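You operate a simulated robot arm through the tools that you are given. There is no shell and no other tool. Be economical: measure what you need, move in short steps, check, and stop when the job is done.

The job below is to be done with a simulated two-armed robot. You get a single attempt, and the scene is never put back.

Task
Take the blue cloth pad with orange band and put it on the top of the pale tray. Open the drawer marked refill, fetch the teal plug and set it in the inside of the refill drawer, then shut the refill. Fetch the strip marked two twenty-five and set it on top of the square board with blue knob. Put the coil with blue and yellow bands on the top of the bench marked sorting away on the middle shelf of the coil store. Pick up the carton marked seals with one hand, pass it to the other hand and put it on the pane of the light box. Fetch the yellow card marked job and set it on the teal card. Take the tin marked release on the top of the steel table marked joining and put it away on the second shelf from the bottom of the spares rack. Put the tin marked wax on the top of the steel table marked joining away on the middle shelf of the spares rack. Turn the knob marked bends to 50. Take the purple block marked hold and leave it on the orange card marked teal. The order is free. Set down upright: carton marked seals, tin marked release, tin marked wax.

Only the result counts: the job must be done as asked and must still hold three seconds after the hand-in. Knocking over, shifting, dropping, spilling or breaking anything else fails it. A push-on lid holds only when it is set on centred and level and pressed home; a screw cap is set on level and turned clockwise until tight. Flat cloth is picked up by pressing the open fingertips on it (5 to 10 N) and closing them slowly along it; thin cloth reads only 2 to 8 mm in the jaws.

Robot
Two 7-joint arms with two-finger parallel grippers on one trunk, on a base that drives. Base frame: it is fixed to the floor where the robot stands at the start and does not move with it; the origin is under the middle of the robot, x ahead of it, y to its left, z up; the surface under the hand at the start is at about z = 0.84. Readings come in m, degrees, newtons and seconds.
The left shoulder is at the start at [0.05, 0.161, 1.098], the right one opposite. With the tool pointing down near the work surface each hand reaches from about 0.24 to 0.68 m from the robot's upright axis, wherever it stands, measured 20 degrees to its own side. Places, roughly: blue cloth pad with orange band (9x7x4 cm) [0.5, 0.2, 0.9]; carton marked seals [3.25, 0, 0.75]; coil with blue and yellow bands [1.5, 0, 0.75]; drawer marked refill [-0.9, 2.7, 0.7]; inside of the refill drawer [-1, 2.7, 0.6]; knob marked bends [4.8, -2.1, 0.9]; middle shelf of the coil store [-1, -1, 0.5]; middle shelf of the spares rack [-1.2, 6.1, 0.9]; orange card marked teal [8, -0.25, 0.75]; pane of the light box (20x20 cm) [7.84, 0.02, 0.84]; purple block marked hold [4.75, -2.25, 1]; second shelf of the spares rack [-1.2, 6.1, 0.6]; square board with blue knob (20x20x6 cm) [5.8, 0.4, 0.6]; strip marked two twenty-five [1.25, 0.25, 0.75]; teal card [3.25, 4, 0.75]; teal plug (4x4x5 cm) [1, 0.1, 0.9]; tin marked release [3.25, 3.5, 0.75]; tin marked wax [3.5, 4, 0.75]; top of the pale tray [-1.1, 2.1, 0.9]; yellow card marked job [4, 1.5, 0.75]. Payload 3.43 kg a hand.
Tool frame (each hand has its own): the origin (TCP) lies between the finger pads and is the grasp point; the fingertips stand 0.03 m ahead of it; z points along the fingers, y is the line along which they close. The gripper opens to 0.094 m. The fingers are 0.028 m wide and 0.01 m thick; the gripper's body (0.05 by 0.096 m) begins 0.055 m behind the TCP.
Orientation is that of the tool frame in the base frame, as a unit quaternion [x, y, z, w]. With the fingers straight down and closing along the base's y, the tool's x points along the base's -x, its y along +y and its z along -z.

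Tools
- The arms move only by the tool send_rows. It takes "left_moves", "right_moves" or both (then of equal length, played together; a hand with none holds still); each is a list of rows, each a list of 6 numbers: the shift along the tool's x, y, z in units of 30 mm (1.0 is 30 mm), then the turn, a rotation vector about the tool's x, y, z in units of 8 degrees (1.0 is 8 degrees). In form: [[x, y, z, rx, ry, rz], ...]. A call has 1 to 20 rows; each row shifts and turns the commanded pose from where the row before left it, along the tool's axes as they then stand. "left_fingers" and "right_fingers" are, for a hand that has rows, the opening, from 0 (shut) to 1 (fully open), set as the call begins (left out, the last holds). A call with a number of a shift or a turn outside -1 to 1 is refused whole. A row lasts 0.2 s, in which the tool goes at most 0.05 m and 8.6 degrees; a call with a longer step from one row to the next is refused whole, and so is a gripper value outside its range. A pose out of reach is approached as far as the arm can. The call stops where the force on the tool passes 40 N (or 10 N more than at its start, if that is more) or the arm is blocked; 0.2 s more then pass. Each finger travels about 0.045 m/s and halts on what it meets, pressing with about 44 N; the grip force reading is that of the motor and also rises with nothing between the fingers. The clock runs only during rows and for 0.2 s after the last one: add rows that do not move to give the fingers time. It gives the time, the measured TCP pose, the force on the tool (base axes), the opening and the grip force at its end, in the units of the frame above (readings bear some noise), with the torque about the TCP (base axes, N m) and any sound that the robot's microphone picked up, and new pictures: "show" is both (left out), scene, wrist or none (wrist: the cameras of the hands that moved).
- Cameras (640 x 400 px; columns grow to the right, rows downward): "scene" is now at [0.1306, 0.0071, 1.2408]; the picture's right is [0.07, -1.00, 0.00], its down [-0.38, -0.03, -0.93] and it looks along [0.92, 0.06, -0.38] (base axes); focal length 267 px, centre (320, 200). "left" rides on the left gripper at [0.076, -0.014, -0.102] in its tool frame; the picture's right is [0.18, 0.98, 0.00], its down [-0.75, 0.14, -0.64] and it looks along [-0.63, 0.12, 0.77] (tool axes); focal length 243 px, centre (320, 200). "right" rides on the right gripper at [0.076, 0.014, -0.102] in its tool frame; the picture's right is [-0.18, 0.98, 0.00], its down [-0.75, -0.14, -0.64] and it looks along [-0.63, -0.12, 0.77] (tool axes); focal length 243 px, centre (320, 200). There is no depth. A picture from a camera that has moved, and an enlarged one, comes with that camera's place and axes in the base frame and with its lens.
- lift_body(by): slides the trunk up (or, below 0, down) by that many m; the arms and the scene camera ride with it, the base frame stays. It gives what a move gives, with no picture.
- drive_base(legs): drives the robot by 1 to 6 legs, each [ahead, left, turn to the left] in m, m and degrees, along the robot's own axes; the way and the turn of a leg run together, so that a leg with both is an arc; at most 1.5 m and 180 degrees a leg. The arms and the cameras ride along, it lands a little off, and it stops where it bumps. It gives what a move gives, and a new picture of the scene camera.
- pan_tilt(pan, tilt): turns the head with the scene camera to pan (to the left, within 80 degrees either way) and tilt (down, from -29 to 69), counted from straight ahead of the robot. It gives what a move gives, and a new picture of the scene camera.
- zoom(camera, box): a new picture of the part [left, top, right, bottom] of that camera's present view, enlarged. No time passes.
- job_done(): hands the job in; it is judged then, once.

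Work in short steps. Places have to be worked out from the pictures, the camera data and where the tool is seen: move nearer, look again, correct. Check each grasp and each placing, and mend what went wrong. You have 546 turns and 360 pictures in all, those below and enlarged ones among them. Open the grippers and draw the arms clear of the work before you hand the job in, unless the task says otherwise; then end with one line.

The tools are called after "Emit:" by a JSON object that holds its "fn" and its "kwargs". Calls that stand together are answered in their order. send_rows: Moves the arms, as the interface text tells. Its arguments: {"type":"object","properties":{"left_moves":{"type":"array"},"left_fingers":{"type":"number"},"right_moves":{"type":"array"},"right_fingers":{"type":"number"},"show":{"type":"string","enum":["both","scene","wrist","none"]}},"required":[]} The other tools are called the same way: lift_body (by) slides the trunk up or down; drive_base (legs) drives the base; pan_tilt (pan, tilt) turns the head that bears the scene camera; zoom (camera, box) takes an enlarged picture of a part of a camera's view; job_done () hands the job in.

At the start:

```text
time_s: 0.0
left_eef_pos: [0.3877, 0.2584, 1.0977]
left_tcp_rot: [-0.001, 1.0, -0.001, 0.0]
left_force: [0.9, -0.4, 0.4]
left_wrist_torque: [-0.04, 0.01, -0.01]
left_gripper_width: 0.094
left_grasp_force: 0.1
right_eef_pos: [0.3986, -0.0964, 1.0767]
right_tcp_rot: [0.0, 1.0, -0.001, -0.001]
right_force: [0.3, 0.7, 1.0]
right_wrist_torque: [0.01, 0.01, 0.01]
right_gripper_width: 0.094
right_grasp_force: 0.0
trunk travel left (down, up): [-0.125, 0.142]
robot x, y, heading: [0.0008, 0.0014, 0.0]
head pan, tilt: [3.9, 22.1]
```

scene: 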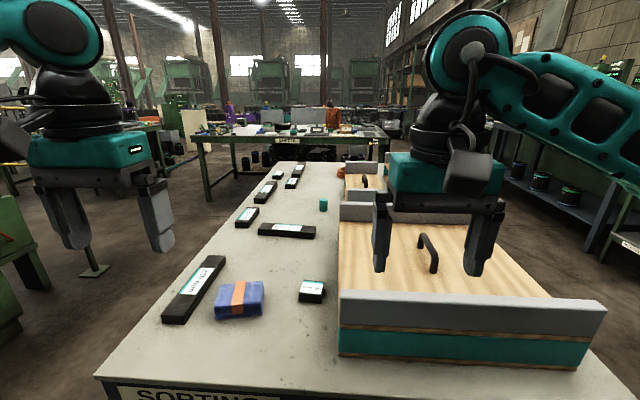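
right: 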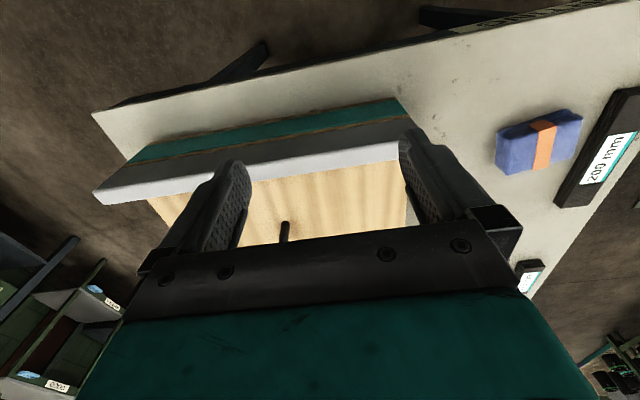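
left: 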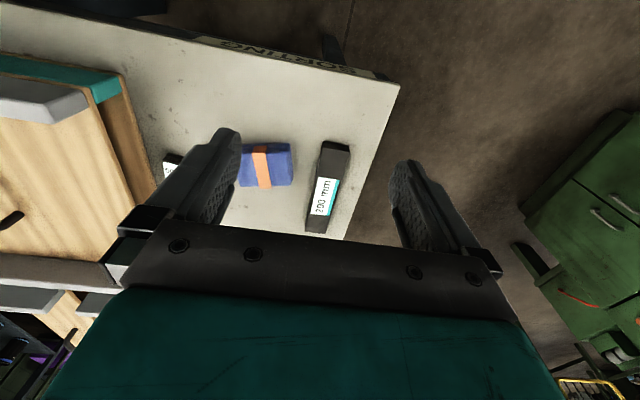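

The pad appears at about [0.525, 0.19, 0.86] with its long side roughly along y, yawed about 11°. I bring the left hand over it and turn the jaws to close across its 7 cm side.

Emit:
{"fn": "send_rows", "kwargs": {"left_moves": [[-0.914, -0.46, 0.5, 0, 0, 0], [-0.914, -0.46, 0.5, 0, 0, 0], [-0.914, -0.46, 0.5, 0, 0, 0], [-0.914, -0.46, 0.5, 0, 0, 0], [-0.914, -0.46, 0.5, 0, 0, 0], [0, 0, 0, 0, 0, 0.981], [0, 0, 0, 0, 0, 0.981], [0, 0, 0, 0, 0, 0.981], [0, 0, 0, 0, 0, 0.981], [0, 0, 0, 0, 0, 0.981], [0, 0, 0, 0, 0, 0.981], [0, 0, 0, 0, 0, 0.981], [0, 0, 0, 0, 0, 0.981], [0, 0, 0, 0, 0, 0.981], [0, 0, 0, 0, 0, 0.981]], "left_fingers": 1, "show": "both"}}

```text
time_s: 3.2
left_eef_pos: [0.5252, 0.1919, 1.0232]
left_tcp_rot: [0.633, 0.775, 0.001, 0.001]
left_force: [0.1, 0.2, -0.7]
left_wrist_torque: [0.01, 0.01, 0.04]
left_gripper_width: 0.0944
left_grasp_force: 0.0
right_eef_pos: [0.3981, -0.0971, 1.077]
right_tcp_rot: [0.001, 1.0, 0.001, -0.001]
right_force: [-0.4, 0.1, 0.2]
right_wrist_torque: [-0.02, 0.01, -0.03]
right_gripper_width: 0.0938
right_grasp_force: 0.1
trunk travel left (down, up): [-0.125, 0.142]
robot x, y, heading: [-0.0002, 0.0003, -0.1]
head pan, tilt: [3.9, 22.1]
camera scene: at [0.1306, 0.0071, 1.2408], right [0.07, -1.0, 0.0], down [-0.38, -0.03, -0.93], along [0.92, 0.06, -0.38], focal length 267 px, centre (320, 200)
camera left: at [0.4959, 0.2641, 1.125], right [0.93, 0.37, 0.0], down [0.29, -0.71, 0.64], along [0.24, -0.6, -0.77], focal length 243 px, centre (320, 200)
```

scene: 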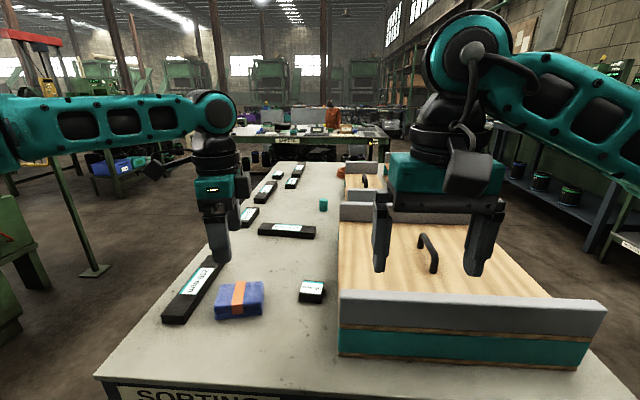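
left: 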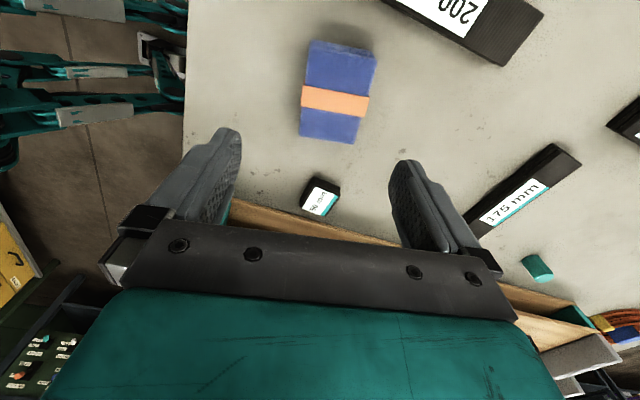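

Triangulating from both cameras puts the pad at about [0.541, 0.197] with its top near z 0.85–0.88. I centre the jaws and descend partway.

Emit:
{"fn": "send_rows", "kwargs": {"left_moves": [[0.06, 0.557, 0.9, 0, 0, 0], [0, 0, 0.95, 0, 0, 0], [0, 0, 0.95, 0, 0, 0], [0, 0, 0.95, 0, 0, 0], [0, 0, 0.9, 0, 0, 0]], "show": "both"}}

Emit:
{"fn": "pan_tilt", "kwargs": {"pan": 0, "tilt": 40}}

```text
time_s: 4.6
left_eef_pos: [0.5231, 0.2146, 0.9022]
left_tcp_rot: [0.631, 0.775, 0.006, 0.017]
left_force: [0.6, 1.5, 14.6]
left_wrist_torque: [0.27, -0.65, 0.06]
left_gripper_width: 0.0941
left_grasp_force: 0.0
left hand out of reach, approached as far as the arm can: row 1, 3, 4, 5
right_eef_pos: [0.398, -0.0978, 1.0764]
right_tcp_rot: [0.0, 1.0, 0.0, -0.001]
right_force: [0.3, 0.1, 1.0]
right_wrist_torque: [0.02, 0.01, 0.02]
right_gripper_width: 0.0938
right_grasp_force: 0.0
trunk travel left (down, up): [-0.125, 0.142]
robot x, y, heading: [-0.0014, 0.0027, -0.1]
head pan, tilt: [3.9, 22.1]
stopped in row 5 (left hand): the force on the tool passed its limit at 44 N (the readings are from after the stop); the commanded pose is now the measured one
camera scene: at [0.1302, 0.0072, 1.2407], right [0.07, -1.0, 0.0], down [-0.38, -0.03, -0.93], along [0.92, 0.06, -0.38], focal length 267 px, centre (320, 200)
camera left: at [0.4907, 0.2873, 1.002], right [0.93, 0.38, 0.03], down [0.27, -0.7, 0.66], along [0.27, -0.6, -0.75], focal length 243 px, centre (320, 200)
```

scene: 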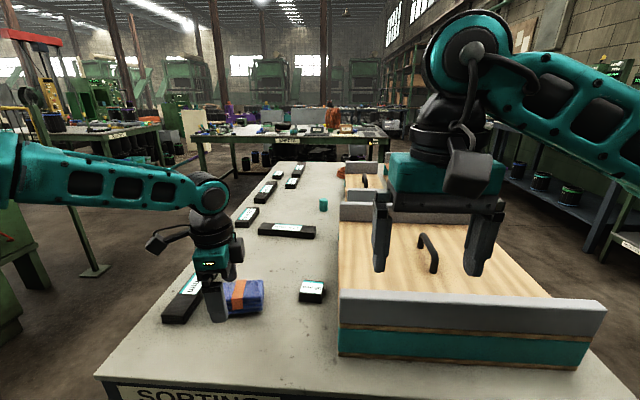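
left: 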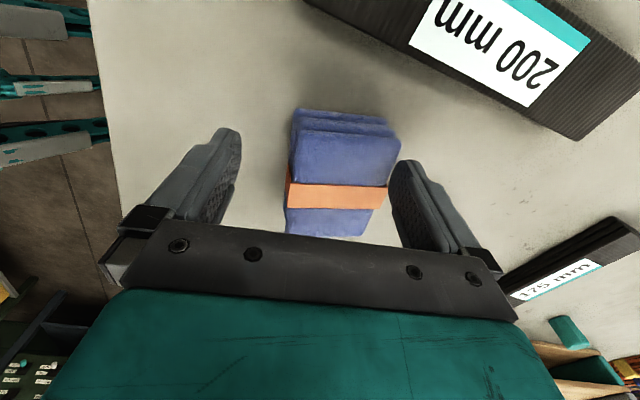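

```text
time_s: 5.4
left_eef_pos: [0.5203, 0.2136, 0.9028]
left_tcp_rot: [0.632, 0.775, 0.007, 0.014]
left_force: [0.3, 0.8, 26.0]
left_wrist_torque: [0.43, -1.14, 0.03]
left_gripper_width: 0.0939
left_grasp_force: 0.1
right_eef_pos: [0.3961, -0.098, 1.0777]
right_tcp_rot: [0.0, 1.0, 0.0, 0.001]
right_force: [0.5, 0.3, 0.4]
right_wrist_torque: [-0.05, 0.04, 0.03]
right_gripper_width: 0.094
right_grasp_force: 0.1
trunk travel left (down, up): [-0.125, 0.142]
robot x, y, heading: [-0.0004, 0.0001, 0.0]
head pan, tilt: [0.0, 40.0]
camera scene: at [0.1209, 0.0, 1.2133], right [0.0, -1.0, 0.0], down [-0.64, 0.0, -0.77], along [0.77, 0.0, -0.64], focal length 267 px, centre (320, 200)
```

scene: 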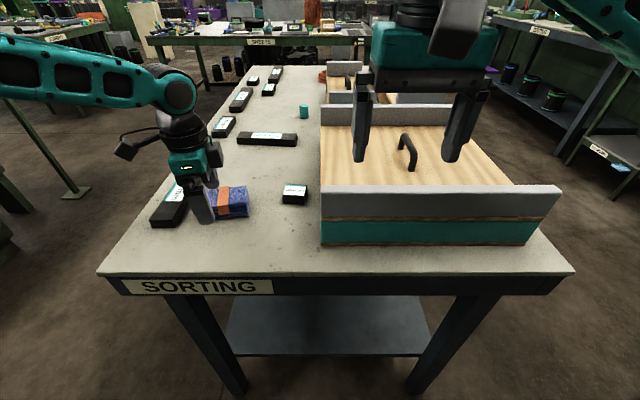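

One finger is pressing on the pad's edge and the arm reports that pose out of reach, so I go back up and try turning the jaws the other way round (180° opposite).

Emit:
{"fn": "send_rows", "kwargs": {"left_moves": [[0, 0, -1, 0, 0, 0], [0, 0, -1, 0, 0, 0], [0, 0, -1, 0, 0, 0], [0, 0, -0.5, 0, 0, -1], [0, 0, 0, 0, 0, -1], [0, 0, 0, 0, 0, -1], [0, 0, 0, 0, 0, -1], [0, 0, 0, 0, 0, -1], [0, 0, 0, 0, 0, -1], [0, 0, 0, 0, 0, -1], [0, 0, 0, 0, 0, -1], [0, 0, 0, 0, 0, -1], [0, 0, 0, 0, 0, -1], [0, 0, 0, 0, 0, -1], [0, 0, 0, 0, 0, -1], [0, 0, 0, 0, 0, -1], [0, 0, 0, 0, 0, -1], [0, 0, 0, 0, 0, -1], [0, 0, 0, 0, 0, -1]], "show": "none"}}

Emit:
{"fn": "send_rows", "kwargs": {"left_moves": [[0, 0, 0, 0, 0, -1], [0, 0, 0, 0, 0, -1], [0, 0, 0, 0, 0, -1], [0, 0, 0, 0, 0, -1], [0, 0, 0, 0, 0, -1], [0, 0, 0, 0, 0, -1], [0, 0, 0, 0, 0, -0.5]], "show": "none"}}

```text
time_s: 9.4
left_eef_pos: [0.5178, 0.2142, 1.0046]
left_tcp_rot: [-0.42, 0.908, -0.007, 0.009]
left_force: [-0.3, 0.0, -0.7]
left_wrist_torque: [0.03, -0.02, -0.03]
left_gripper_width: 0.0941
left_grasp_force: 0.0
right_eef_pos: [0.398, -0.0978, 1.0767]
right_tcp_rot: [0.001, 1.0, 0.0, -0.001]
right_force: [0.4, 0.4, -0.3]
right_wrist_torque: [0.01, 0.01, -0.03]
right_gripper_width: 0.0941
right_grasp_force: 0.2
trunk travel left (down, up): [-0.125, 0.142]
robot x, y, heading: [0.0023, 0.0002, -0.0]
head pan, tilt: [0.0, 40.0]
```

```text
time_s: 11.0
left_eef_pos: [0.5176, 0.216, 1.0019]
left_tcp_rot: [0.776, -0.631, 0.012, -0.005]
left_force: [0.1, -0.4, 0.7]
left_wrist_torque: [0.01, -0.02, 0.01]
left_gripper_width: 0.0939
left_grasp_force: 0.1
right_eef_pos: [0.3967, -0.098, 1.0762]
right_tcp_rot: [0.0, 1.0, 0.001, -0.002]
right_force: [-0.1, -0.3, -0.2]
right_wrist_torque: [-0.04, 0.01, 0.02]
right_gripper_width: 0.0941
right_grasp_force: 0.1
trunk travel left (down, up): [-0.125, 0.142]
robot x, y, heading: [-0.0006, 0.0047, -0.2]
head pan, tilt: [0.0, 40.0]
```

This orientation is in reach. I correct the small tilt, centre over [0.541, 0.197] and descend to about 0.92 to look.

Emit:
{"fn": "send_rows", "kwargs": {"left_moves": [[0.8, -0.63, 0, -0.165, -0.088, 0], [0, 0, 0.9, 0, 0, 0], [0, 0, 0.9, 0, 0, 0], [0, 0, 0.9, 0, 0, 0]], "show": "wrist"}}

```text
time_s: 12.0
left_eef_pos: [0.5245, 0.2088, 0.9263]
left_tcp_rot: [0.775, -0.632, 0.001, 0.0]
left_force: [-0.6, -0.1, 0.3]
left_wrist_torque: [-0.02, -0.01, 0.01]
left_gripper_width: 0.094
left_grasp_force: 0.1
left hand out of reach, approached as far as the arm can: row 1, 3, 4
right_eef_pos: [0.3977, -0.098, 1.0773]
right_tcp_rot: [0.0, 1.0, 0.0, 0.0]
right_force: [0.4, 0.1, -1.1]
right_wrist_torque: [0.0, 0.02, 0.03]
right_gripper_width: 0.0939
right_grasp_force: 0.1
trunk travel left (down, up): [-0.125, 0.142]
robot x, y, heading: [-0.0015, 0.0029, -0.1]
head pan, tilt: [0.0, 40.0]
camera left: at [0.5539, 0.1367, 1.0277], right [-0.93, -0.38, 0.0], down [-0.29, 0.71, 0.64], along [-0.24, 0.59, -0.77], focal length 243 px, centre (320, 200)
```

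left: 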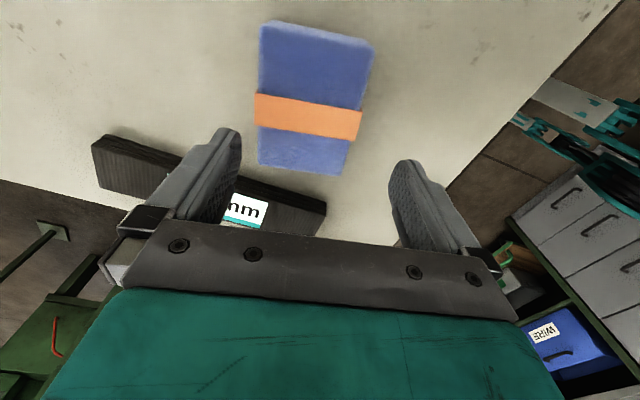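

The arm is limited at this distance; the pad is at [0.538, 0.195] with top ~0.87. I'll drive 6 cm nearer so the hand works closer in.

Emit:
{"fn": "drive_base", "kwargs": {"legs": [[0.06, 0, 0]]}}

```text
time_s: 12.9
left_eef_pos: [0.5832, 0.2073, 0.9266]
left_tcp_rot: [0.774, -0.633, 0.001, 0.0]
left_force: [0.7, -0.8, 0.2]
left_wrist_torque: [0.01, 0.01, 0.01]
left_gripper_width: 0.0941
left_grasp_force: 0.1
right_eef_pos: [0.4563, -0.0977, 1.0763]
right_tcp_rot: [0.001, 1.0, 0.0, -0.001]
right_force: [0.1, 0.0, 0.8]
right_wrist_torque: [0.0, 0.0, -0.03]
right_gripper_width: 0.0939
right_grasp_force: 0.1
trunk travel left (down, up): [-0.125, 0.142]
robot x, y, heading: [0.0592, 0.0004, -0.2]
head pan, tilt: [0.0, 40.0]
camera scene: at [0.1823, 0.0006, 1.2127], right [0.0, -1.0, 0.0], down [-0.64, 0.0, -0.77], along [0.77, 0.0, -0.64], focal length 267 px, centre (320, 200)
```

scene: 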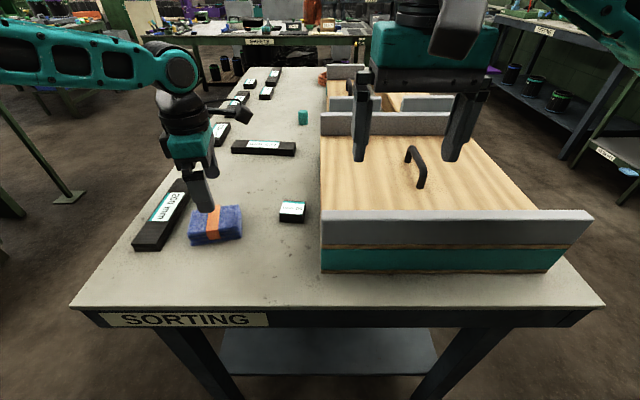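

Moving back over the pad centre and descending to TCP z ≈ 0.868.

Emit:
{"fn": "send_rows", "kwargs": {"left_moves": [[0.05, 0.775, 0, 0, 0, 0], [0.05, 0.775, 0, 0, 0, 0], [0, 0, 0.65, 0, 0, 0], [0, 0, 0.65, 0, 0, 0], [0, 0, 0.65, 0, 0, 0]], "show": "wrist"}}

```text
time_s: 14.2
left_eef_pos: [0.5373, 0.1938, 0.8693]
left_tcp_rot: [0.774, -0.633, 0.004, -0.002]
left_force: [-2.5, 7.0, 27.9]
left_wrist_torque: [0.16, 1.58, -0.44]
left_gripper_width: 0.0939
left_grasp_force: 0.0
right_eef_pos: [0.4535, -0.0978, 1.0792]
right_tcp_rot: [0.0, 1.0, 0.001, 0.001]
right_force: [0.4, 0.7, 1.2]
right_wrist_torque: [-0.03, -0.01, 0.02]
right_gripper_width: 0.094
right_grasp_force: 0.0
trunk travel left (down, up): [-0.125, 0.142]
robot x, y, heading: [0.0606, -0.0003, 0.2]
head pan, tilt: [0.0, 40.0]
camera left: at [0.5657, 0.1229, 0.9728], right [-0.93, -0.38, -0.01], down [-0.3, 0.71, 0.64], along [-0.23, 0.59, -0.77], focal length 243 px, centre (320, 200)
```

left: 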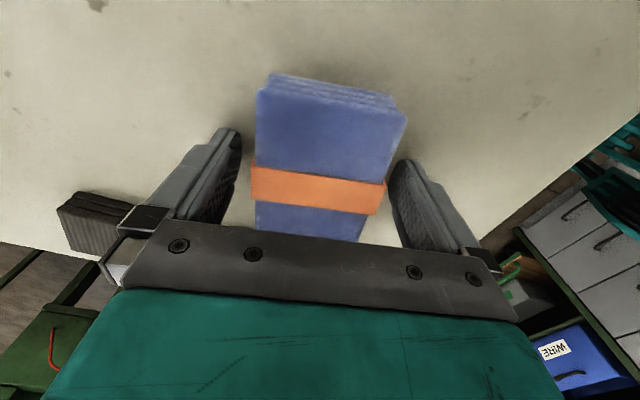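

The rear finger touches at tip z ≈ 0.84 (bench or pad edge). I lift a little, shift 4 mm and turn 2.5° to match the pad, lower to just above the bench, then close.

Emit:
{"fn": "send_rows", "kwargs": {"left_moves": [[0, 0, -0.6, 0, 0, 0], [0, -0.14, 0, 0, 0, -0.31], [0, 0, 0.5, 0, 0, 0], [0, 0, 0, 0, 0, 0]], "show": "none"}}

Emit:
{"fn": "send_rows", "kwargs": {"left_moves": [[0, 0, 0, 0, 0, 0], [0, 0, 0, 0, 0, 0], [0, 0, 0, 0, 0, 0], [0, 0, 0, 0, 0, 0], [0, 0, 0, 0, 0, 0], [0, 0, 0, 0, 0, 0]], "left_fingers": 0, "show": "wrist"}}

```text
time_s: 15.2
left_eef_pos: [0.5412, 0.1958, 0.8715]
left_tcp_rot: [0.788, -0.616, 0.001, 0.0]
left_force: [0.8, -0.3, 0.2]
left_wrist_torque: [-0.01, 0.01, 0.0]
left_gripper_width: 0.0938
left_grasp_force: 0.0
right_eef_pos: [0.4549, -0.0967, 1.0766]
right_tcp_rot: [0.0, 1.0, 0.0, 0.0]
right_force: [0.5, -0.5, -0.1]
right_wrist_torque: [-0.01, 0.01, 0.0]
right_gripper_width: 0.0941
right_grasp_force: 0.0
trunk travel left (down, up): [-0.125, 0.142]
robot x, y, heading: [0.0585, 0.0012, 0.1]
head pan, tilt: [0.0, 40.0]
```

```text
time_s: 16.6
left_eef_pos: [0.5409, 0.1966, 0.8712]
left_tcp_rot: [0.788, -0.615, 0.001, 0.0]
left_force: [-0.5, 0.3, 0.3]
left_wrist_torque: [-0.04, 0.03, -0.02]
left_gripper_width: 0.0686
left_grasp_force: 44.2
right_eef_pos: [0.4577, -0.0972, 1.0775]
right_tcp_rot: [0.001, 1.0, 0.0, 0.0]
right_force: [-0.3, -0.3, 0.0]
right_wrist_torque: [-0.02, 0.02, 0.04]
right_gripper_width: 0.094
right_grasp_force: 0.0
trunk travel left (down, up): [-0.125, 0.142]
robot x, y, heading: [0.0596, 0.0057, -0.1]
head pan, tilt: [0.0, 40.0]
camera left: at [0.5737, 0.1259, 0.9733], right [-0.91, -0.42, 0.0], down [-0.32, 0.7, 0.64], along [-0.27, 0.58, -0.77], focal length 243 px, centre (320, 200)
```

left: 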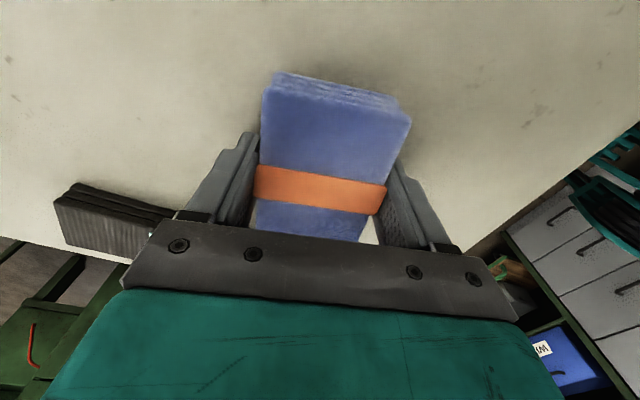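

The pad is gripped (68.6 mm, 44 N). I lift it clear; next is the teal plug at about [1.018, 0.056], to be taken from the bench's left side.

Emit:
{"fn": "send_rows", "kwargs": {"left_moves": [[0, 0, -1, 0, 0, 0], [0, 0, -1, 0, 0, 0], [0, 0, -1, 0, 0, 0], [0, 0, -1, 0, 0, 0], [0, 0, -1, 0, 0, 0], [0, 0, -1, 0, 0, 0], [0, 0, -1, 0, 0, 0]], "show": "none"}}

Emit:
{"fn": "drive_base", "kwargs": {"legs": [[-0.3, 0, 0], [0, 0.85, 0], [1.36, 0, 0], [0, 0, -90]]}}

```text
time_s: 18.1
left_eef_pos: [0.5401, 0.1994, 1.0803]
left_tcp_rot: [0.788, -0.615, 0.001, 0.0]
left_force: [0.6, 0.0, -1.4]
left_wrist_torque: [-0.01, 0.01, 0.01]
left_gripper_width: 0.0684
left_grasp_force: 44.5
right_eef_pos: [0.4555, -0.0981, 1.0751]
right_tcp_rot: [0.0, 1.0, 0.0, -0.001]
right_force: [0.6, -0.6, 0.7]
right_wrist_torque: [-0.04, 0.0, 0.0]
right_gripper_width: 0.0939
right_grasp_force: 0.2
trunk travel left (down, up): [-0.125, 0.142]
robot x, y, heading: [0.0603, -0.0002, 0.1]
head pan, tilt: [0.0, 40.0]
```

```text
time_s: 37.9
left_eef_pos: [1.3124, 0.3473, 1.0801]
left_tcp_rot: [-0.103, 0.995, -0.001, -0.001]
left_force: [0.0, 0.7, -1.2]
left_wrist_torque: [0.02, 0.03, 0.01]
left_gripper_width: 0.0682
left_grasp_force: 44.5
right_eef_pos: [1.0206, 0.4431, 1.0769]
right_tcp_rot: [0.72, 0.694, 0.0, 0.001]
right_force: [0.0, -0.1, -0.5]
right_wrist_torque: [0.0, 0.02, 0.01]
right_gripper_width: 0.0941
right_grasp_force: 0.0
trunk travel left (down, up): [-0.125, 0.142]
robot x, y, heading: [1.1318, 0.8376, -92.1]
head pan, tilt: [0.0, 40.0]
camera scene: at [1.1252, 0.7121, 1.2128], right [-1.0, 0.04, 0.0], down [0.02, 0.64, -0.77], along [-0.03, -0.77, -0.64], focal length 267 px, centre (320, 200)
```

scene: 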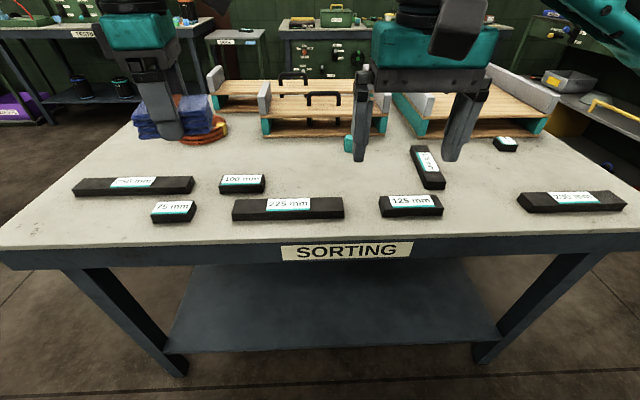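

The 225 strip is in plain view near the edge and the plug is at about [1.02, 0.057]. I move 15 cm closer to the bench.

Emit:
{"fn": "drive_base", "kwargs": {"legs": [[0.15, 0, 2]]}}

```text
time_s: 39.3
left_eef_pos: [1.329, 0.2055, 1.0798]
left_tcp_rot: [-0.123, 0.992, -0.001, -0.001]
left_force: [-0.3, 0.2, 0.2]
left_wrist_torque: [-0.01, 0.0, -0.01]
left_gripper_width: 0.0685
left_grasp_force: 44.1
right_eef_pos: [1.0315, 0.2901, 1.0765]
right_tcp_rot: [0.707, 0.707, 0.0, -0.001]
right_force: [-0.3, 0.6, 0.4]
right_wrist_torque: [0.02, 0.0, 0.02]
right_gripper_width: 0.0943
right_grasp_force: 0.0
trunk travel left (down, up): [-0.125, 0.142]
robot x, y, heading: [1.1286, 0.6835, -89.8]
head pan, tilt: [0.0, 40.0]
camera scene: at [1.1272, 0.5632, 1.2127], right [-1.0, 0.0, 0.0], down [0.0, 0.64, -0.77], along [0.0, -0.77, -0.64], focal length 267 px, centre (320, 200)
```

scene: 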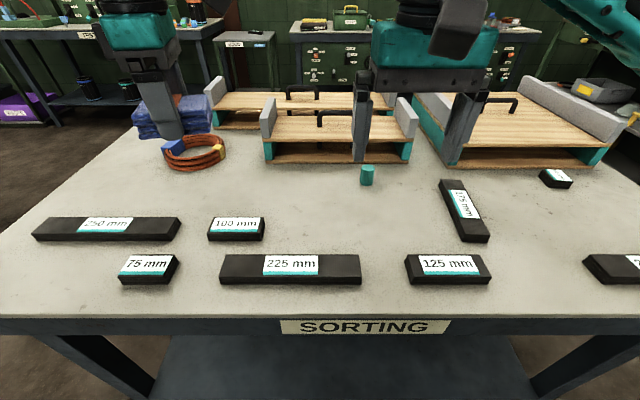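

Plug located at [1.017, 0.056]. I bring the right hand over it to z 0.92.

Emit:
{"fn": "send_rows", "kwargs": {"right_moves": [[-0.867, -0.055, 0.3, 0, 0, 0], [-0.867, -0.055, 0.3, 0, 0, 0], [-0.867, -0.055, 0.3, 0, 0, 0], [-0.867, -0.055, 0.3, 0, 0, 0], [-0.867, -0.055, 0.6, 0, 0, 0], [-0.867, -0.055, 0.6, 0, 0, 0], [-0.867, -0.055, 0.9, 0, 0, 0], [-0.867, -0.055, 0.9, 0, 0, 0], [-0.867, -0.055, 0.9, 0, 0, 0]], "right_fingers": 1, "show": "wrist"}}

```text
time_s: 41.3
left_eef_pos: [1.3292, 0.2062, 1.0791]
left_tcp_rot: [-0.122, 0.992, -0.001, -0.001]
left_force: [-0.2, 0.0, -1.5]
left_wrist_torque: [-0.02, 0.0, 0.01]
left_gripper_width: 0.0683
left_grasp_force: 44.1
right_eef_pos: [1.0199, 0.0526, 0.9246]
right_tcp_rot: [0.706, 0.708, -0.001, 0.0]
right_force: [0.2, -0.6, -0.3]
right_wrist_torque: [0.02, 0.04, 0.0]
right_gripper_width: 0.0938
right_grasp_force: 0.1
trunk travel left (down, up): [-0.125, 0.142]
robot x, y, heading: [1.13, 0.6864, -90.1]
head pan, tilt: [0.0, 40.0]
camera right: at [1.0337, 0.1303, 1.0261], right [0.98, -0.18, 0.0], down [-0.14, -0.75, 0.64], along [-0.12, -0.63, -0.77], focal length 243 px, centre (320, 200)
```

right: 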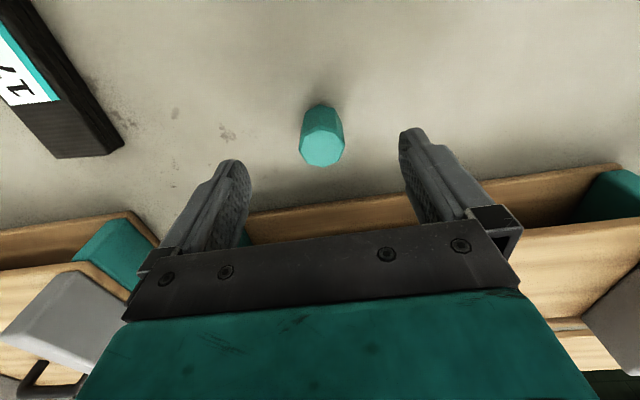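

The plug is centred between the fingers (about 6 mm off in y). I descend and close.

Emit:
{"fn": "send_rows", "kwargs": {"right_moves": [[0.2, 0.03, 0.87, 0, 0, 0], [0, 0, 0.87, 0, 0, 0], [0, 0, 0, 0, 0, 0]], "show": "none"}}

Emit:
{"fn": "send_rows", "kwargs": {"right_moves": [[0, 0, 0, 0, 0, 0], [0, 0, 0, 0, 0, 0], [0, 0, 0, 0, 0, 0], [0, 0, 0, 0, 0, 0], [0, 0, 0, 0, 0, 0], [0, 0, -1, 0, 0, 0], [0, 0, -1, 0, 0, 0], [0, 0, -1, 0, 0, 0]], "right_fingers": 0, "show": "wrist"}}

```text
time_s: 42.1
left_eef_pos: [1.3297, 0.206, 1.0805]
left_tcp_rot: [-0.123, 0.992, -0.001, -0.001]
left_force: [-0.6, -0.3, -0.6]
left_wrist_torque: [0.0, 0.0, 0.0]
left_gripper_width: 0.0684
left_grasp_force: 44.5
right_eef_pos: [1.0168, 0.0608, 0.8708]
right_tcp_rot: [0.707, 0.707, 0.0, -0.001]
right_force: [-0.6, -0.3, 0.4]
right_wrist_torque: [-0.02, -0.02, 0.01]
right_gripper_width: 0.0941
right_grasp_force: 0.1
trunk travel left (down, up): [-0.125, 0.142]
robot x, y, heading: [1.1273, 0.6905, -89.9]
head pan, tilt: [0.0, 40.0]
```

```text
time_s: 43.9
left_eef_pos: [1.3284, 0.2049, 1.0803]
left_tcp_rot: [-0.123, 0.992, -0.001, -0.001]
left_force: [0.1, -0.4, -0.1]
left_wrist_torque: [0.0, -0.01, -0.02]
left_gripper_width: 0.0686
left_grasp_force: 44.2
right_eef_pos: [1.0196, 0.0616, 0.962]
right_tcp_rot: [0.708, 0.706, 0.001, -0.001]
right_force: [-1.1, -0.2, 0.3]
right_wrist_torque: [0.05, 0.0, 0.0]
right_gripper_width: 0.031
right_grasp_force: 44.1
trunk travel left (down, up): [-0.125, 0.142]
robot x, y, heading: [1.1289, 0.6879, -90.3]
head pan, tilt: [0.0, 40.0]
camera right: at [1.0337, 0.1383, 1.064], right [0.98, -0.18, 0.0], down [-0.14, -0.75, 0.64], along [-0.12, -0.63, -0.77], focal length 243 px, centre (320, 200)
```

right: 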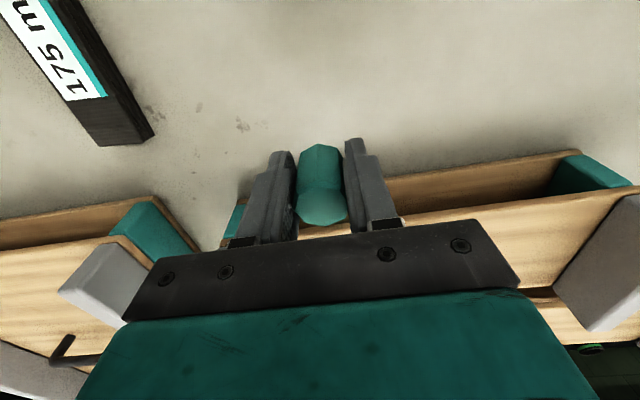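

The plug is held (31 mm). I retract the right arm and back off, turning toward −x to look for the tray and drawer.

Emit:
{"fn": "send_rows", "kwargs": {"right_moves": [[0.8, 0, -0.4, 0, 0, 0], [0.8, 0, -0.4, 0, 0, 0], [0.8, 0, -0.4, 0, 0, 0], [0.8, 0, -0.4, 0, 0, 0], [0.8, 0, -0.4, 0, 0, 0], [0.8, 0, -0.4, 0, 0, 0], [0.8, 0, -0.4, 0, 0, 0], [0.8, 0, -0.4, 0, 0, 0], [0.8, 0, -0.4, 0, 0, 0]], "show": "none"}}

Emit:
{"fn": "drive_base", "kwargs": {"legs": [[-0.41, 0, 0], [0, 0, -90]]}}

Emit:
{"fn": "pan_tilt", "kwargs": {"pan": -25, "tilt": 20}}

```text
time_s: 45.9
left_eef_pos: [1.329, 0.2056, 1.0794]
left_tcp_rot: [-0.122, 0.993, -0.001, -0.001]
left_force: [-0.6, -0.1, -0.1]
left_wrist_torque: [0.01, 0.0, 0.0]
left_gripper_width: 0.0683
left_grasp_force: 44.0
right_eef_pos: [1.0192, 0.282, 1.0685]
right_tcp_rot: [0.707, 0.707, 0.0, 0.0]
right_force: [0.7, -0.1, -0.9]
right_wrist_torque: [0.01, 0.03, 0.0]
right_gripper_width: 0.0311
right_grasp_force: 43.9
trunk travel left (down, up): [-0.125, 0.142]
robot x, y, heading: [1.1274, 0.6865, -89.8]
head pan, tilt: [0.0, 40.0]
```

```text
time_s: 52.3
left_eef_pos: [0.6396, 0.9258, 1.0802]
left_tcp_rot: [0.631, 0.776, 0.0, -0.001]
left_force: [0.4, -0.4, -0.2]
left_wrist_torque: [0.01, -0.03, 0.02]
left_gripper_width: 0.0685
left_grasp_force: 44.0
right_eef_pos: [0.7271, 1.235, 1.0697]
right_tcp_rot: [1.0, -0.02, 0.0, 0.0]
right_force: [-0.2, -0.3, 0.4]
right_wrist_torque: [0.02, 0.0, 0.0]
right_gripper_width: 0.0308
right_grasp_force: 44.0
trunk travel left (down, up): [-0.125, 0.142]
robot x, y, heading: [1.1279, 1.1107, 177.5]
head pan, tilt: [0.0, 40.0]
camera scene: at [1.0032, 1.1124, 1.2128], right [0.04, 1.0, 0.0], down [0.64, -0.03, -0.77], along [-0.77, 0.03, -0.64], focal length 267 px, centre (320, 200)
```

scene: 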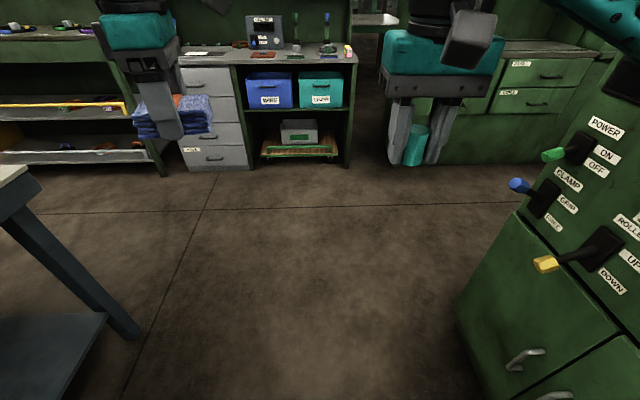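

```text
time_s: 53.2
left_eef_pos: [0.6404, 0.9269, 1.0803]
left_tcp_rot: [0.631, 0.776, 0.0, -0.001]
left_force: [0.3, -0.2, -0.2]
left_wrist_torque: [0.03, -0.01, 0.01]
left_gripper_width: 0.0685
left_grasp_force: 43.8
right_eef_pos: [0.7283, 1.2337, 1.0687]
right_tcp_rot: [1.0, -0.02, 0.0, 0.0]
right_force: [-0.4, -0.3, -0.3]
right_wrist_torque: [-0.02, -0.02, 0.02]
right_gripper_width: 0.0307
right_grasp_force: 44.1
trunk travel left (down, up): [-0.125, 0.142]
robot x, y, heading: [1.1303, 1.1054, 177.8]
head pan, tilt: [-25.0, 20.0]
camera scene: at [1.0053, 1.1516, 1.2442], right [0.46, 0.89, 0.0], down [0.3, -0.16, -0.94], along [-0.84, 0.43, -0.34], focal length 267 px, centre (320, 200)
```

scene: 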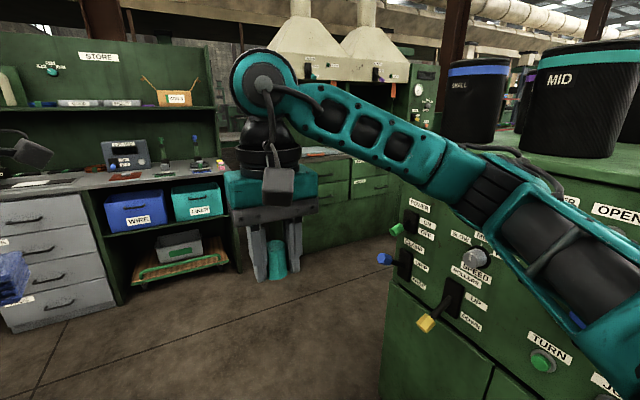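

The drawer cabinet lies ahead-right past the machine. I drive forward along the aisle and look right.

Emit:
{"fn": "drive_base", "kwargs": {"legs": [[1.3, 0, 2.2]]}}

Emit:
{"fn": "pan_tilt", "kwargs": {"pan": -50, "tilt": 25}}

```text
time_s: 59.7
left_eef_pos: [-0.6397, 0.9123, 1.0795]
left_tcp_rot: [0.608, 0.794, 0.0, -0.001]
left_force: [-0.5, 1.2, -0.4]
left_wrist_torque: [0.0, -0.01, 0.02]
left_gripper_width: 0.0686
left_grasp_force: 44.2
right_eef_pos: [-0.5711, 1.2259, 1.0694]
right_tcp_rot: [1.0, 0.009, 0.0, -0.001]
right_force: [-0.2, 0.2, -0.4]
right_wrist_torque: [0.02, 0.02, -0.01]
right_gripper_width: 0.0308
right_grasp_force: 44.1
trunk travel left (down, up): [-0.125, 0.142]
robot x, y, heading: [-0.1583, 1.1218, -179.1]
head pan, tilt: [-25.0, 20.0]
camera scene: at [-0.289, 1.1589, 1.2442], right [0.41, 0.91, 0.0], down [0.31, -0.14, -0.94], along [-0.86, 0.38, -0.34], focal length 267 px, centre (320, 200)
```

scene: 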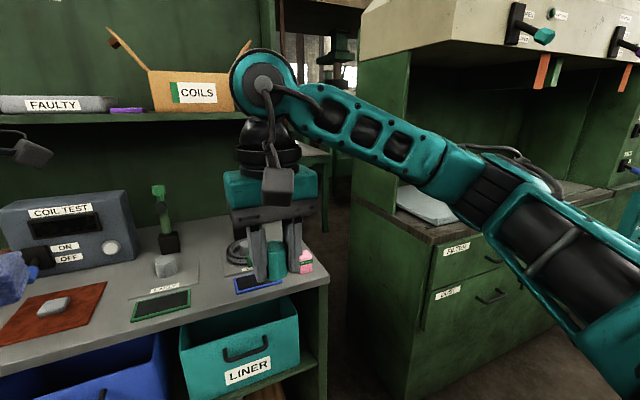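

```text
time_s: 60.6
left_eef_pos: [-0.6403, 0.9139, 1.0803]
left_tcp_rot: [0.608, 0.794, 0.0, -0.001]
left_force: [0.0, 0.2, -0.2]
left_wrist_torque: [0.0, -0.02, -0.01]
left_gripper_width: 0.0686
left_grasp_force: 44.4
right_eef_pos: [-0.5732, 1.224, 1.0684]
right_tcp_rot: [1.0, 0.008, -0.001, 0.0]
right_force: [0.4, -0.3, -0.7]
right_wrist_torque: [0.01, 0.02, -0.03]
right_gripper_width: 0.0308
right_grasp_force: 44.0
trunk travel left (down, up): [-0.125, 0.142]
robot x, y, heading: [-0.1594, 1.1221, -179.2]
head pan, tilt: [-50.0, 25.0]
camera scene: at [-0.2643, 1.1905, 1.2361], right [0.75, 0.66, 0.0], down [0.28, -0.32, -0.91], along [-0.6, 0.68, -0.42], focal length 267 px, centre (320, 200)
```

scene: 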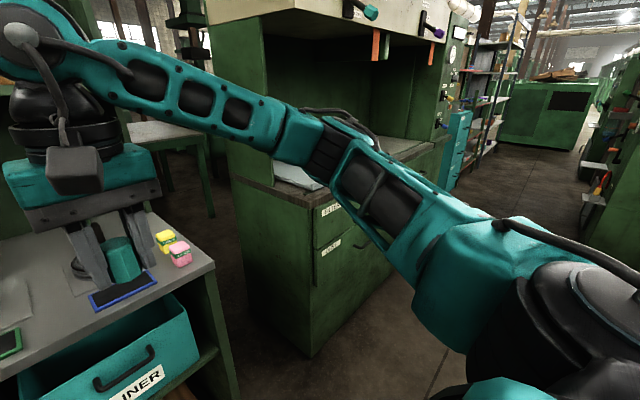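

The hooded green bench with the pale tray is to the right, front at x ≈ -0.88. I strafe right along it.

Emit:
{"fn": "drive_base", "kwargs": {"legs": [[0, -1.2, 0]]}}

Emit:
{"fn": "pan_tilt", "kwargs": {"pan": 0, "tilt": 30}}

```text
time_s: 71.4
left_eef_pos: [-0.6557, 2.1207, 1.0796]
left_tcp_rot: [0.615, 0.789, 0.0, -0.001]
left_force: [-0.7, 0.4, -0.8]
left_wrist_torque: [0.0, -0.01, 0.03]
left_gripper_width: 0.0681
left_grasp_force: 43.7
right_eef_pos: [-0.5806, 2.4309, 1.0695]
right_tcp_rot: [1.0, 0.0, 0.0, 0.001]
right_force: [-0.6, 0.7, -0.8]
right_wrist_torque: [0.03, 0.0, 0.02]
right_gripper_width: 0.0308
right_grasp_force: 44.0
trunk travel left (down, up): [-0.125, 0.142]
robot x, y, heading: [-0.1733, 2.3247, -179.9]
head pan, tilt: [-50.0, 25.0]
camera scene: at [-0.2755, 2.3928, 1.2361], right [0.76, 0.64, 0.0], down [0.27, -0.32, -0.91], along [-0.58, 0.69, -0.42], focal length 267 px, centre (320, 200)
```

scene: 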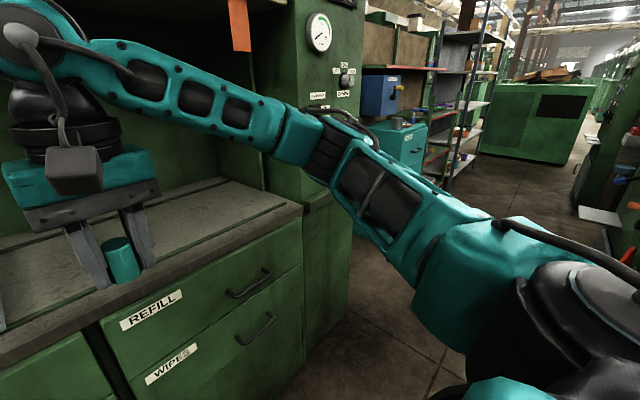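

```text
time_s: 72.6
left_eef_pos: [-0.6559, 2.121, 1.0797]
left_tcp_rot: [0.614, 0.789, -0.001, -0.001]
left_force: [-0.5, 0.3, -1.2]
left_wrist_torque: [-0.01, 0.01, 0.0]
left_gripper_width: 0.0683
left_grasp_force: 43.3
right_eef_pos: [-0.5817, 2.4314, 1.0697]
right_tcp_rot: [1.0, 0.001, 0.0, 0.0]
right_force: [1.0, 0.1, -1.4]
right_wrist_torque: [-0.01, 0.01, 0.02]
right_gripper_width: 0.0304
right_grasp_force: 43.9
trunk travel left (down, up): [-0.125, 0.142]
robot x, y, heading: [-0.173, 2.3246, -179.8]
head pan, tilt: [0.0, 30.0]
camera scene: at [-0.3066, 2.3222, 1.2282], right [0.0, 1.0, 0.0], down [0.5, 0.0, -0.87], along [-0.87, 0.0, -0.5], focal length 267 px, centre (320, 200)
```

scene: 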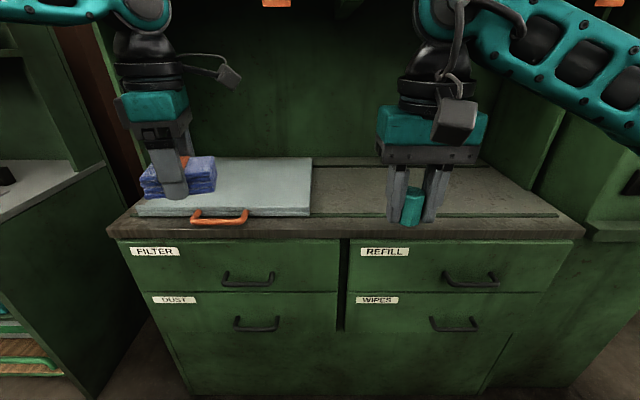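

The pale tray (with orange handle) and REFILL drawer are right ahead. I drive 0.3 m closer to place the pad.

Emit:
{"fn": "drive_base", "kwargs": {"legs": [[0.3, 0, 0]]}}

```text
time_s: 74.6
left_eef_pos: [-0.9536, 2.1214, 1.0797]
left_tcp_rot: [0.616, 0.788, 0.0, -0.002]
left_force: [-1.2, 0.8, -0.5]
left_wrist_torque: [-0.01, -0.02, 0.02]
left_gripper_width: 0.0684
left_grasp_force: 44.2
right_eef_pos: [-0.8779, 2.434, 1.0682]
right_tcp_rot: [1.0, 0.0, -0.001, 0.0]
right_force: [-0.2, 0.0, -0.8]
right_wrist_torque: [0.01, 0.0, -0.02]
right_gripper_width: 0.0303
right_grasp_force: 44.0
trunk travel left (down, up): [-0.125, 0.142]
robot x, y, heading: [-0.4706, 2.322, 180.0]
head pan, tilt: [0.0, 30.0]
camera scene: at [-0.6037, 2.3224, 1.2281], right [0.0, 1.0, 0.0], down [0.5, 0.0, -0.87], along [-0.87, 0.0, -0.5], focal length 267 px, centre (320, 200)
```

scene: 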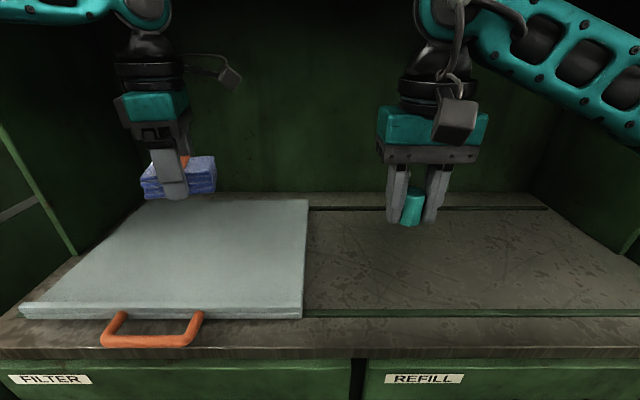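

Triangulation gives tray top z ≈ 0.87, spanning x −1.23..−0.89, y 1.85..2.30. I move the pad a bit inward and lower it until it nearly touches.

Emit:
{"fn": "send_rows", "kwargs": {"left_moves": [[0.25, -1, 0, 0, 0, 0], [0, 0, 0.95, 0, 0, 0], [0, 0, 0.95, 0, 0, 0], [0, 0, 0.95, 0, 0, 0], [0, 0, 0.95, 0, 0, 0], [0, 0, 0.95, 0, 0, 0], [0, 0, 0.85, 0, 0, 0]], "show": "wrist"}}

```text
time_s: 76.2
left_eef_pos: [-0.9849, 2.1233, 0.9124]
left_tcp_rot: [0.616, 0.788, 0.0, -0.003]
left_force: [0.0, -0.5, 0.0]
left_wrist_torque: [0.01, 0.04, 0.04]
left_gripper_width: 0.0685
left_grasp_force: 44.2
right_eef_pos: [-0.8776, 2.4318, 1.0691]
right_tcp_rot: [1.0, -0.001, 0.0, 0.0]
right_force: [0.1, 0.4, -0.1]
right_wrist_torque: [-0.02, -0.01, 0.03]
right_gripper_width: 0.0304
right_grasp_force: 44.3
trunk travel left (down, up): [-0.125, 0.142]
robot x, y, heading: [-0.468, 2.3223, 179.7]
head pan, tilt: [0.0, 30.0]
camera left: at [-1.0157, 2.1929, 1.0154], right [0.91, 0.42, 0.0], down [0.32, -0.7, 0.64], along [0.26, -0.58, -0.77], focal length 243 px, centre (320, 200)
```

left: 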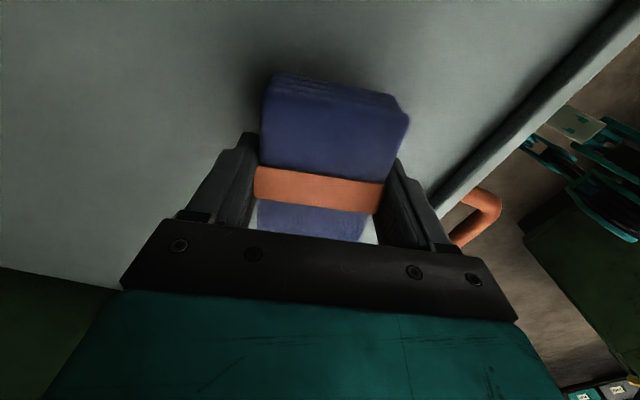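

Just above the tray. I lower in small steps until contact.

Emit:
{"fn": "send_rows", "kwargs": {"left_moves": [[0, 0, 0.15, 0, 0, 0], [0, 0, 0.1, 0, 0, 0], [0, 0, 0.1, 0, 0, 0]], "show": "none"}}

```text
time_s: 77.0
left_eef_pos: [-0.9823, 2.1201, 0.9027]
left_tcp_rot: [0.616, 0.787, 0.0, -0.003]
left_force: [-1.0, 0.2, -0.4]
left_wrist_torque: [-0.01, 0.02, 0.01]
left_gripper_width: 0.0685
left_grasp_force: 44.0
left hand out of reach, approached as far as the arm can: row 2
right_eef_pos: [-0.8793, 2.4331, 1.0693]
right_tcp_rot: [1.0, -0.001, 0.001, 0.0]
right_force: [0.6, 0.5, 0.3]
right_wrist_torque: [0.0, 0.03, 0.01]
right_gripper_width: 0.0306
right_grasp_force: 44.2
trunk travel left (down, up): [-0.125, 0.142]
robot x, y, heading: [-0.4721, 2.3225, 179.6]
head pan, tilt: [0.0, 30.0]
```

Emit:
{"fn": "send_rows", "kwargs": {"left_moves": [[0, 0, 0.1, 0, 0, 0], [0, 0, 0.1, 0, 0, 0]], "show": "none"}}

```text
time_s: 77.6
left_eef_pos: [-0.9809, 2.1198, 0.8978]
left_tcp_rot: [0.615, 0.788, -0.001, -0.002]
left_force: [-0.1, 0.2, -0.6]
left_wrist_torque: [-0.01, 0.0, 0.0]
left_gripper_width: 0.0685
left_grasp_force: 44.5
left hand out of reach, approached as far as the arm can: row 2
right_eef_pos: [-0.8786, 2.4321, 1.0701]
right_tcp_rot: [1.0, -0.001, 0.0, 0.0]
right_force: [-0.2, 0.2, -0.2]
right_wrist_torque: [-0.01, -0.01, -0.02]
right_gripper_width: 0.0304
right_grasp_force: 44.2
trunk travel left (down, up): [-0.125, 0.142]
robot x, y, heading: [-0.4729, 2.3196, 180.0]
head pan, tilt: [0.0, 30.0]
```

Still no contact; I go on down, easing 1 cm toward the robot to stay in reach.

Emit:
{"fn": "send_rows", "kwargs": {"left_moves": [[0, 0.3, 0.1, 0, 0, 0], [0, 0, 0.1, 0, 0, 0], [0, 0, 0.1, 0, 0, 0], [0, 0, 0.1, 0, 0, 0]], "show": "wrist"}}

```text
time_s: 78.4
left_eef_pos: [-0.9733, 2.1213, 0.8978]
left_tcp_rot: [0.616, 0.788, -0.003, -0.008]
left_force: [5.1, -0.8, 14.7]
left_wrist_torque: [-0.46, -0.71, 0.14]
left_gripper_width: 0.0684
left_grasp_force: 44.4
right_eef_pos: [-0.8776, 2.4337, 1.0701]
right_tcp_rot: [1.0, -0.001, -0.001, 0.0]
right_force: [0.8, -0.3, -0.1]
right_wrist_torque: [0.02, -0.03, -0.02]
right_gripper_width: 0.0303
right_grasp_force: 43.7
trunk travel left (down, up): [-0.125, 0.142]
robot x, y, heading: [-0.472, 2.3201, 179.8]
head pan, tilt: [0.0, 30.0]
stopped in row 3 (left hand): the force on the tool passed its limit at 43 N (the readings are from after the stop); the commanded pose is now the measured one
camera left: at [-1.0029, 2.1916, 0.9995], right [0.91, 0.42, -0.01], down [0.33, -0.7, 0.63], along [0.26, -0.58, -0.77], focal length 243 px, centre (320, 200)
```

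left: 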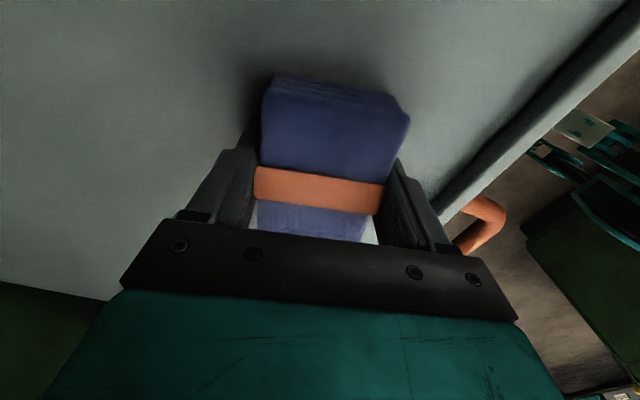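

Contact with the tray (15 N). I open the fingers and lift away.

Emit:
{"fn": "send_rows", "kwargs": {"left_moves": [[0, 0, -0.1, 0, 0, 0], [0, 0, 0, 0, 0, 0], [0, 0, 0, 0, 0, 0], [0, 0, -1, 0, 0, 0], [0, 0, -1, 0, 0, 0], [0, 0, -1, 0, 0, 0], [0, 0, -1, 0, 0, 0]], "left_fingers": 1, "show": "both"}}

```text
time_s: 80.0
left_eef_pos: [-0.9723, 2.1185, 1.0166]
left_tcp_rot: [0.615, 0.788, -0.002, -0.006]
left_force: [0.1, -0.1, 0.1]
left_wrist_torque: [0.02, 0.0, 0.03]
left_gripper_width: 0.094
left_grasp_force: 0.0
right_eef_pos: [-0.8768, 2.4324, 1.0687]
right_tcp_rot: [1.0, -0.001, 0.0, 0.0]
right_force: [-0.6, 0.2, 0.0]
right_wrist_torque: [0.0, 0.0, 0.04]
right_gripper_width: 0.0304
right_grasp_force: 44.1
trunk travel left (down, up): [-0.125, 0.142]
robot x, y, heading: [-0.4731, 2.3207, 180.1]
head pan, tilt: [0.0, 30.0]
camera scene: at [-0.6032, 2.3224, 1.2282], right [0.0, 1.0, 0.0], down [0.5, 0.0, -0.87], along [-0.87, 0.0, -0.5], focal length 267 px, centre (320, 200)
camera left: at [-1.0026, 2.1888, 1.1198], right [0.91, 0.42, -0.01], down [0.33, -0.7, 0.64], along [0.26, -0.58, -0.77], focal length 243 px, centre (320, 200)
```

scene: 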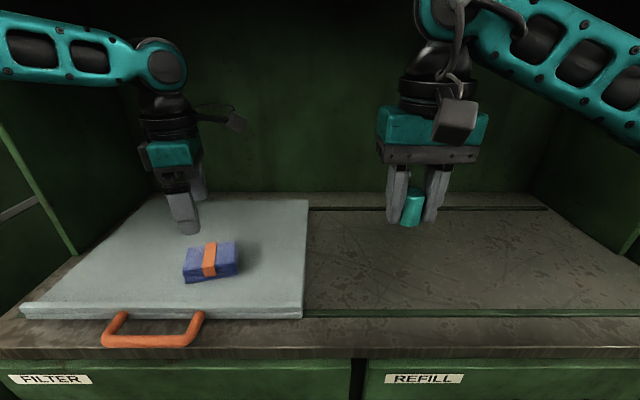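
left: 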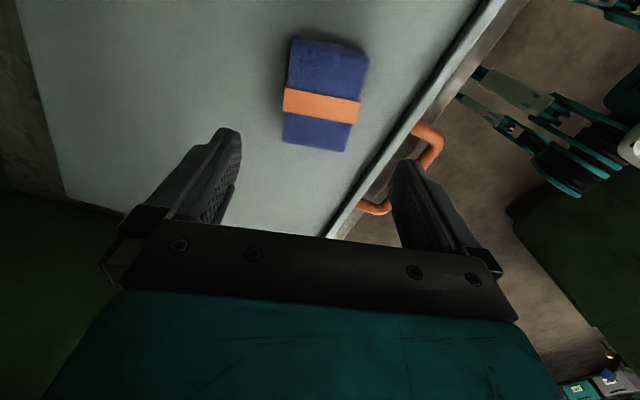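

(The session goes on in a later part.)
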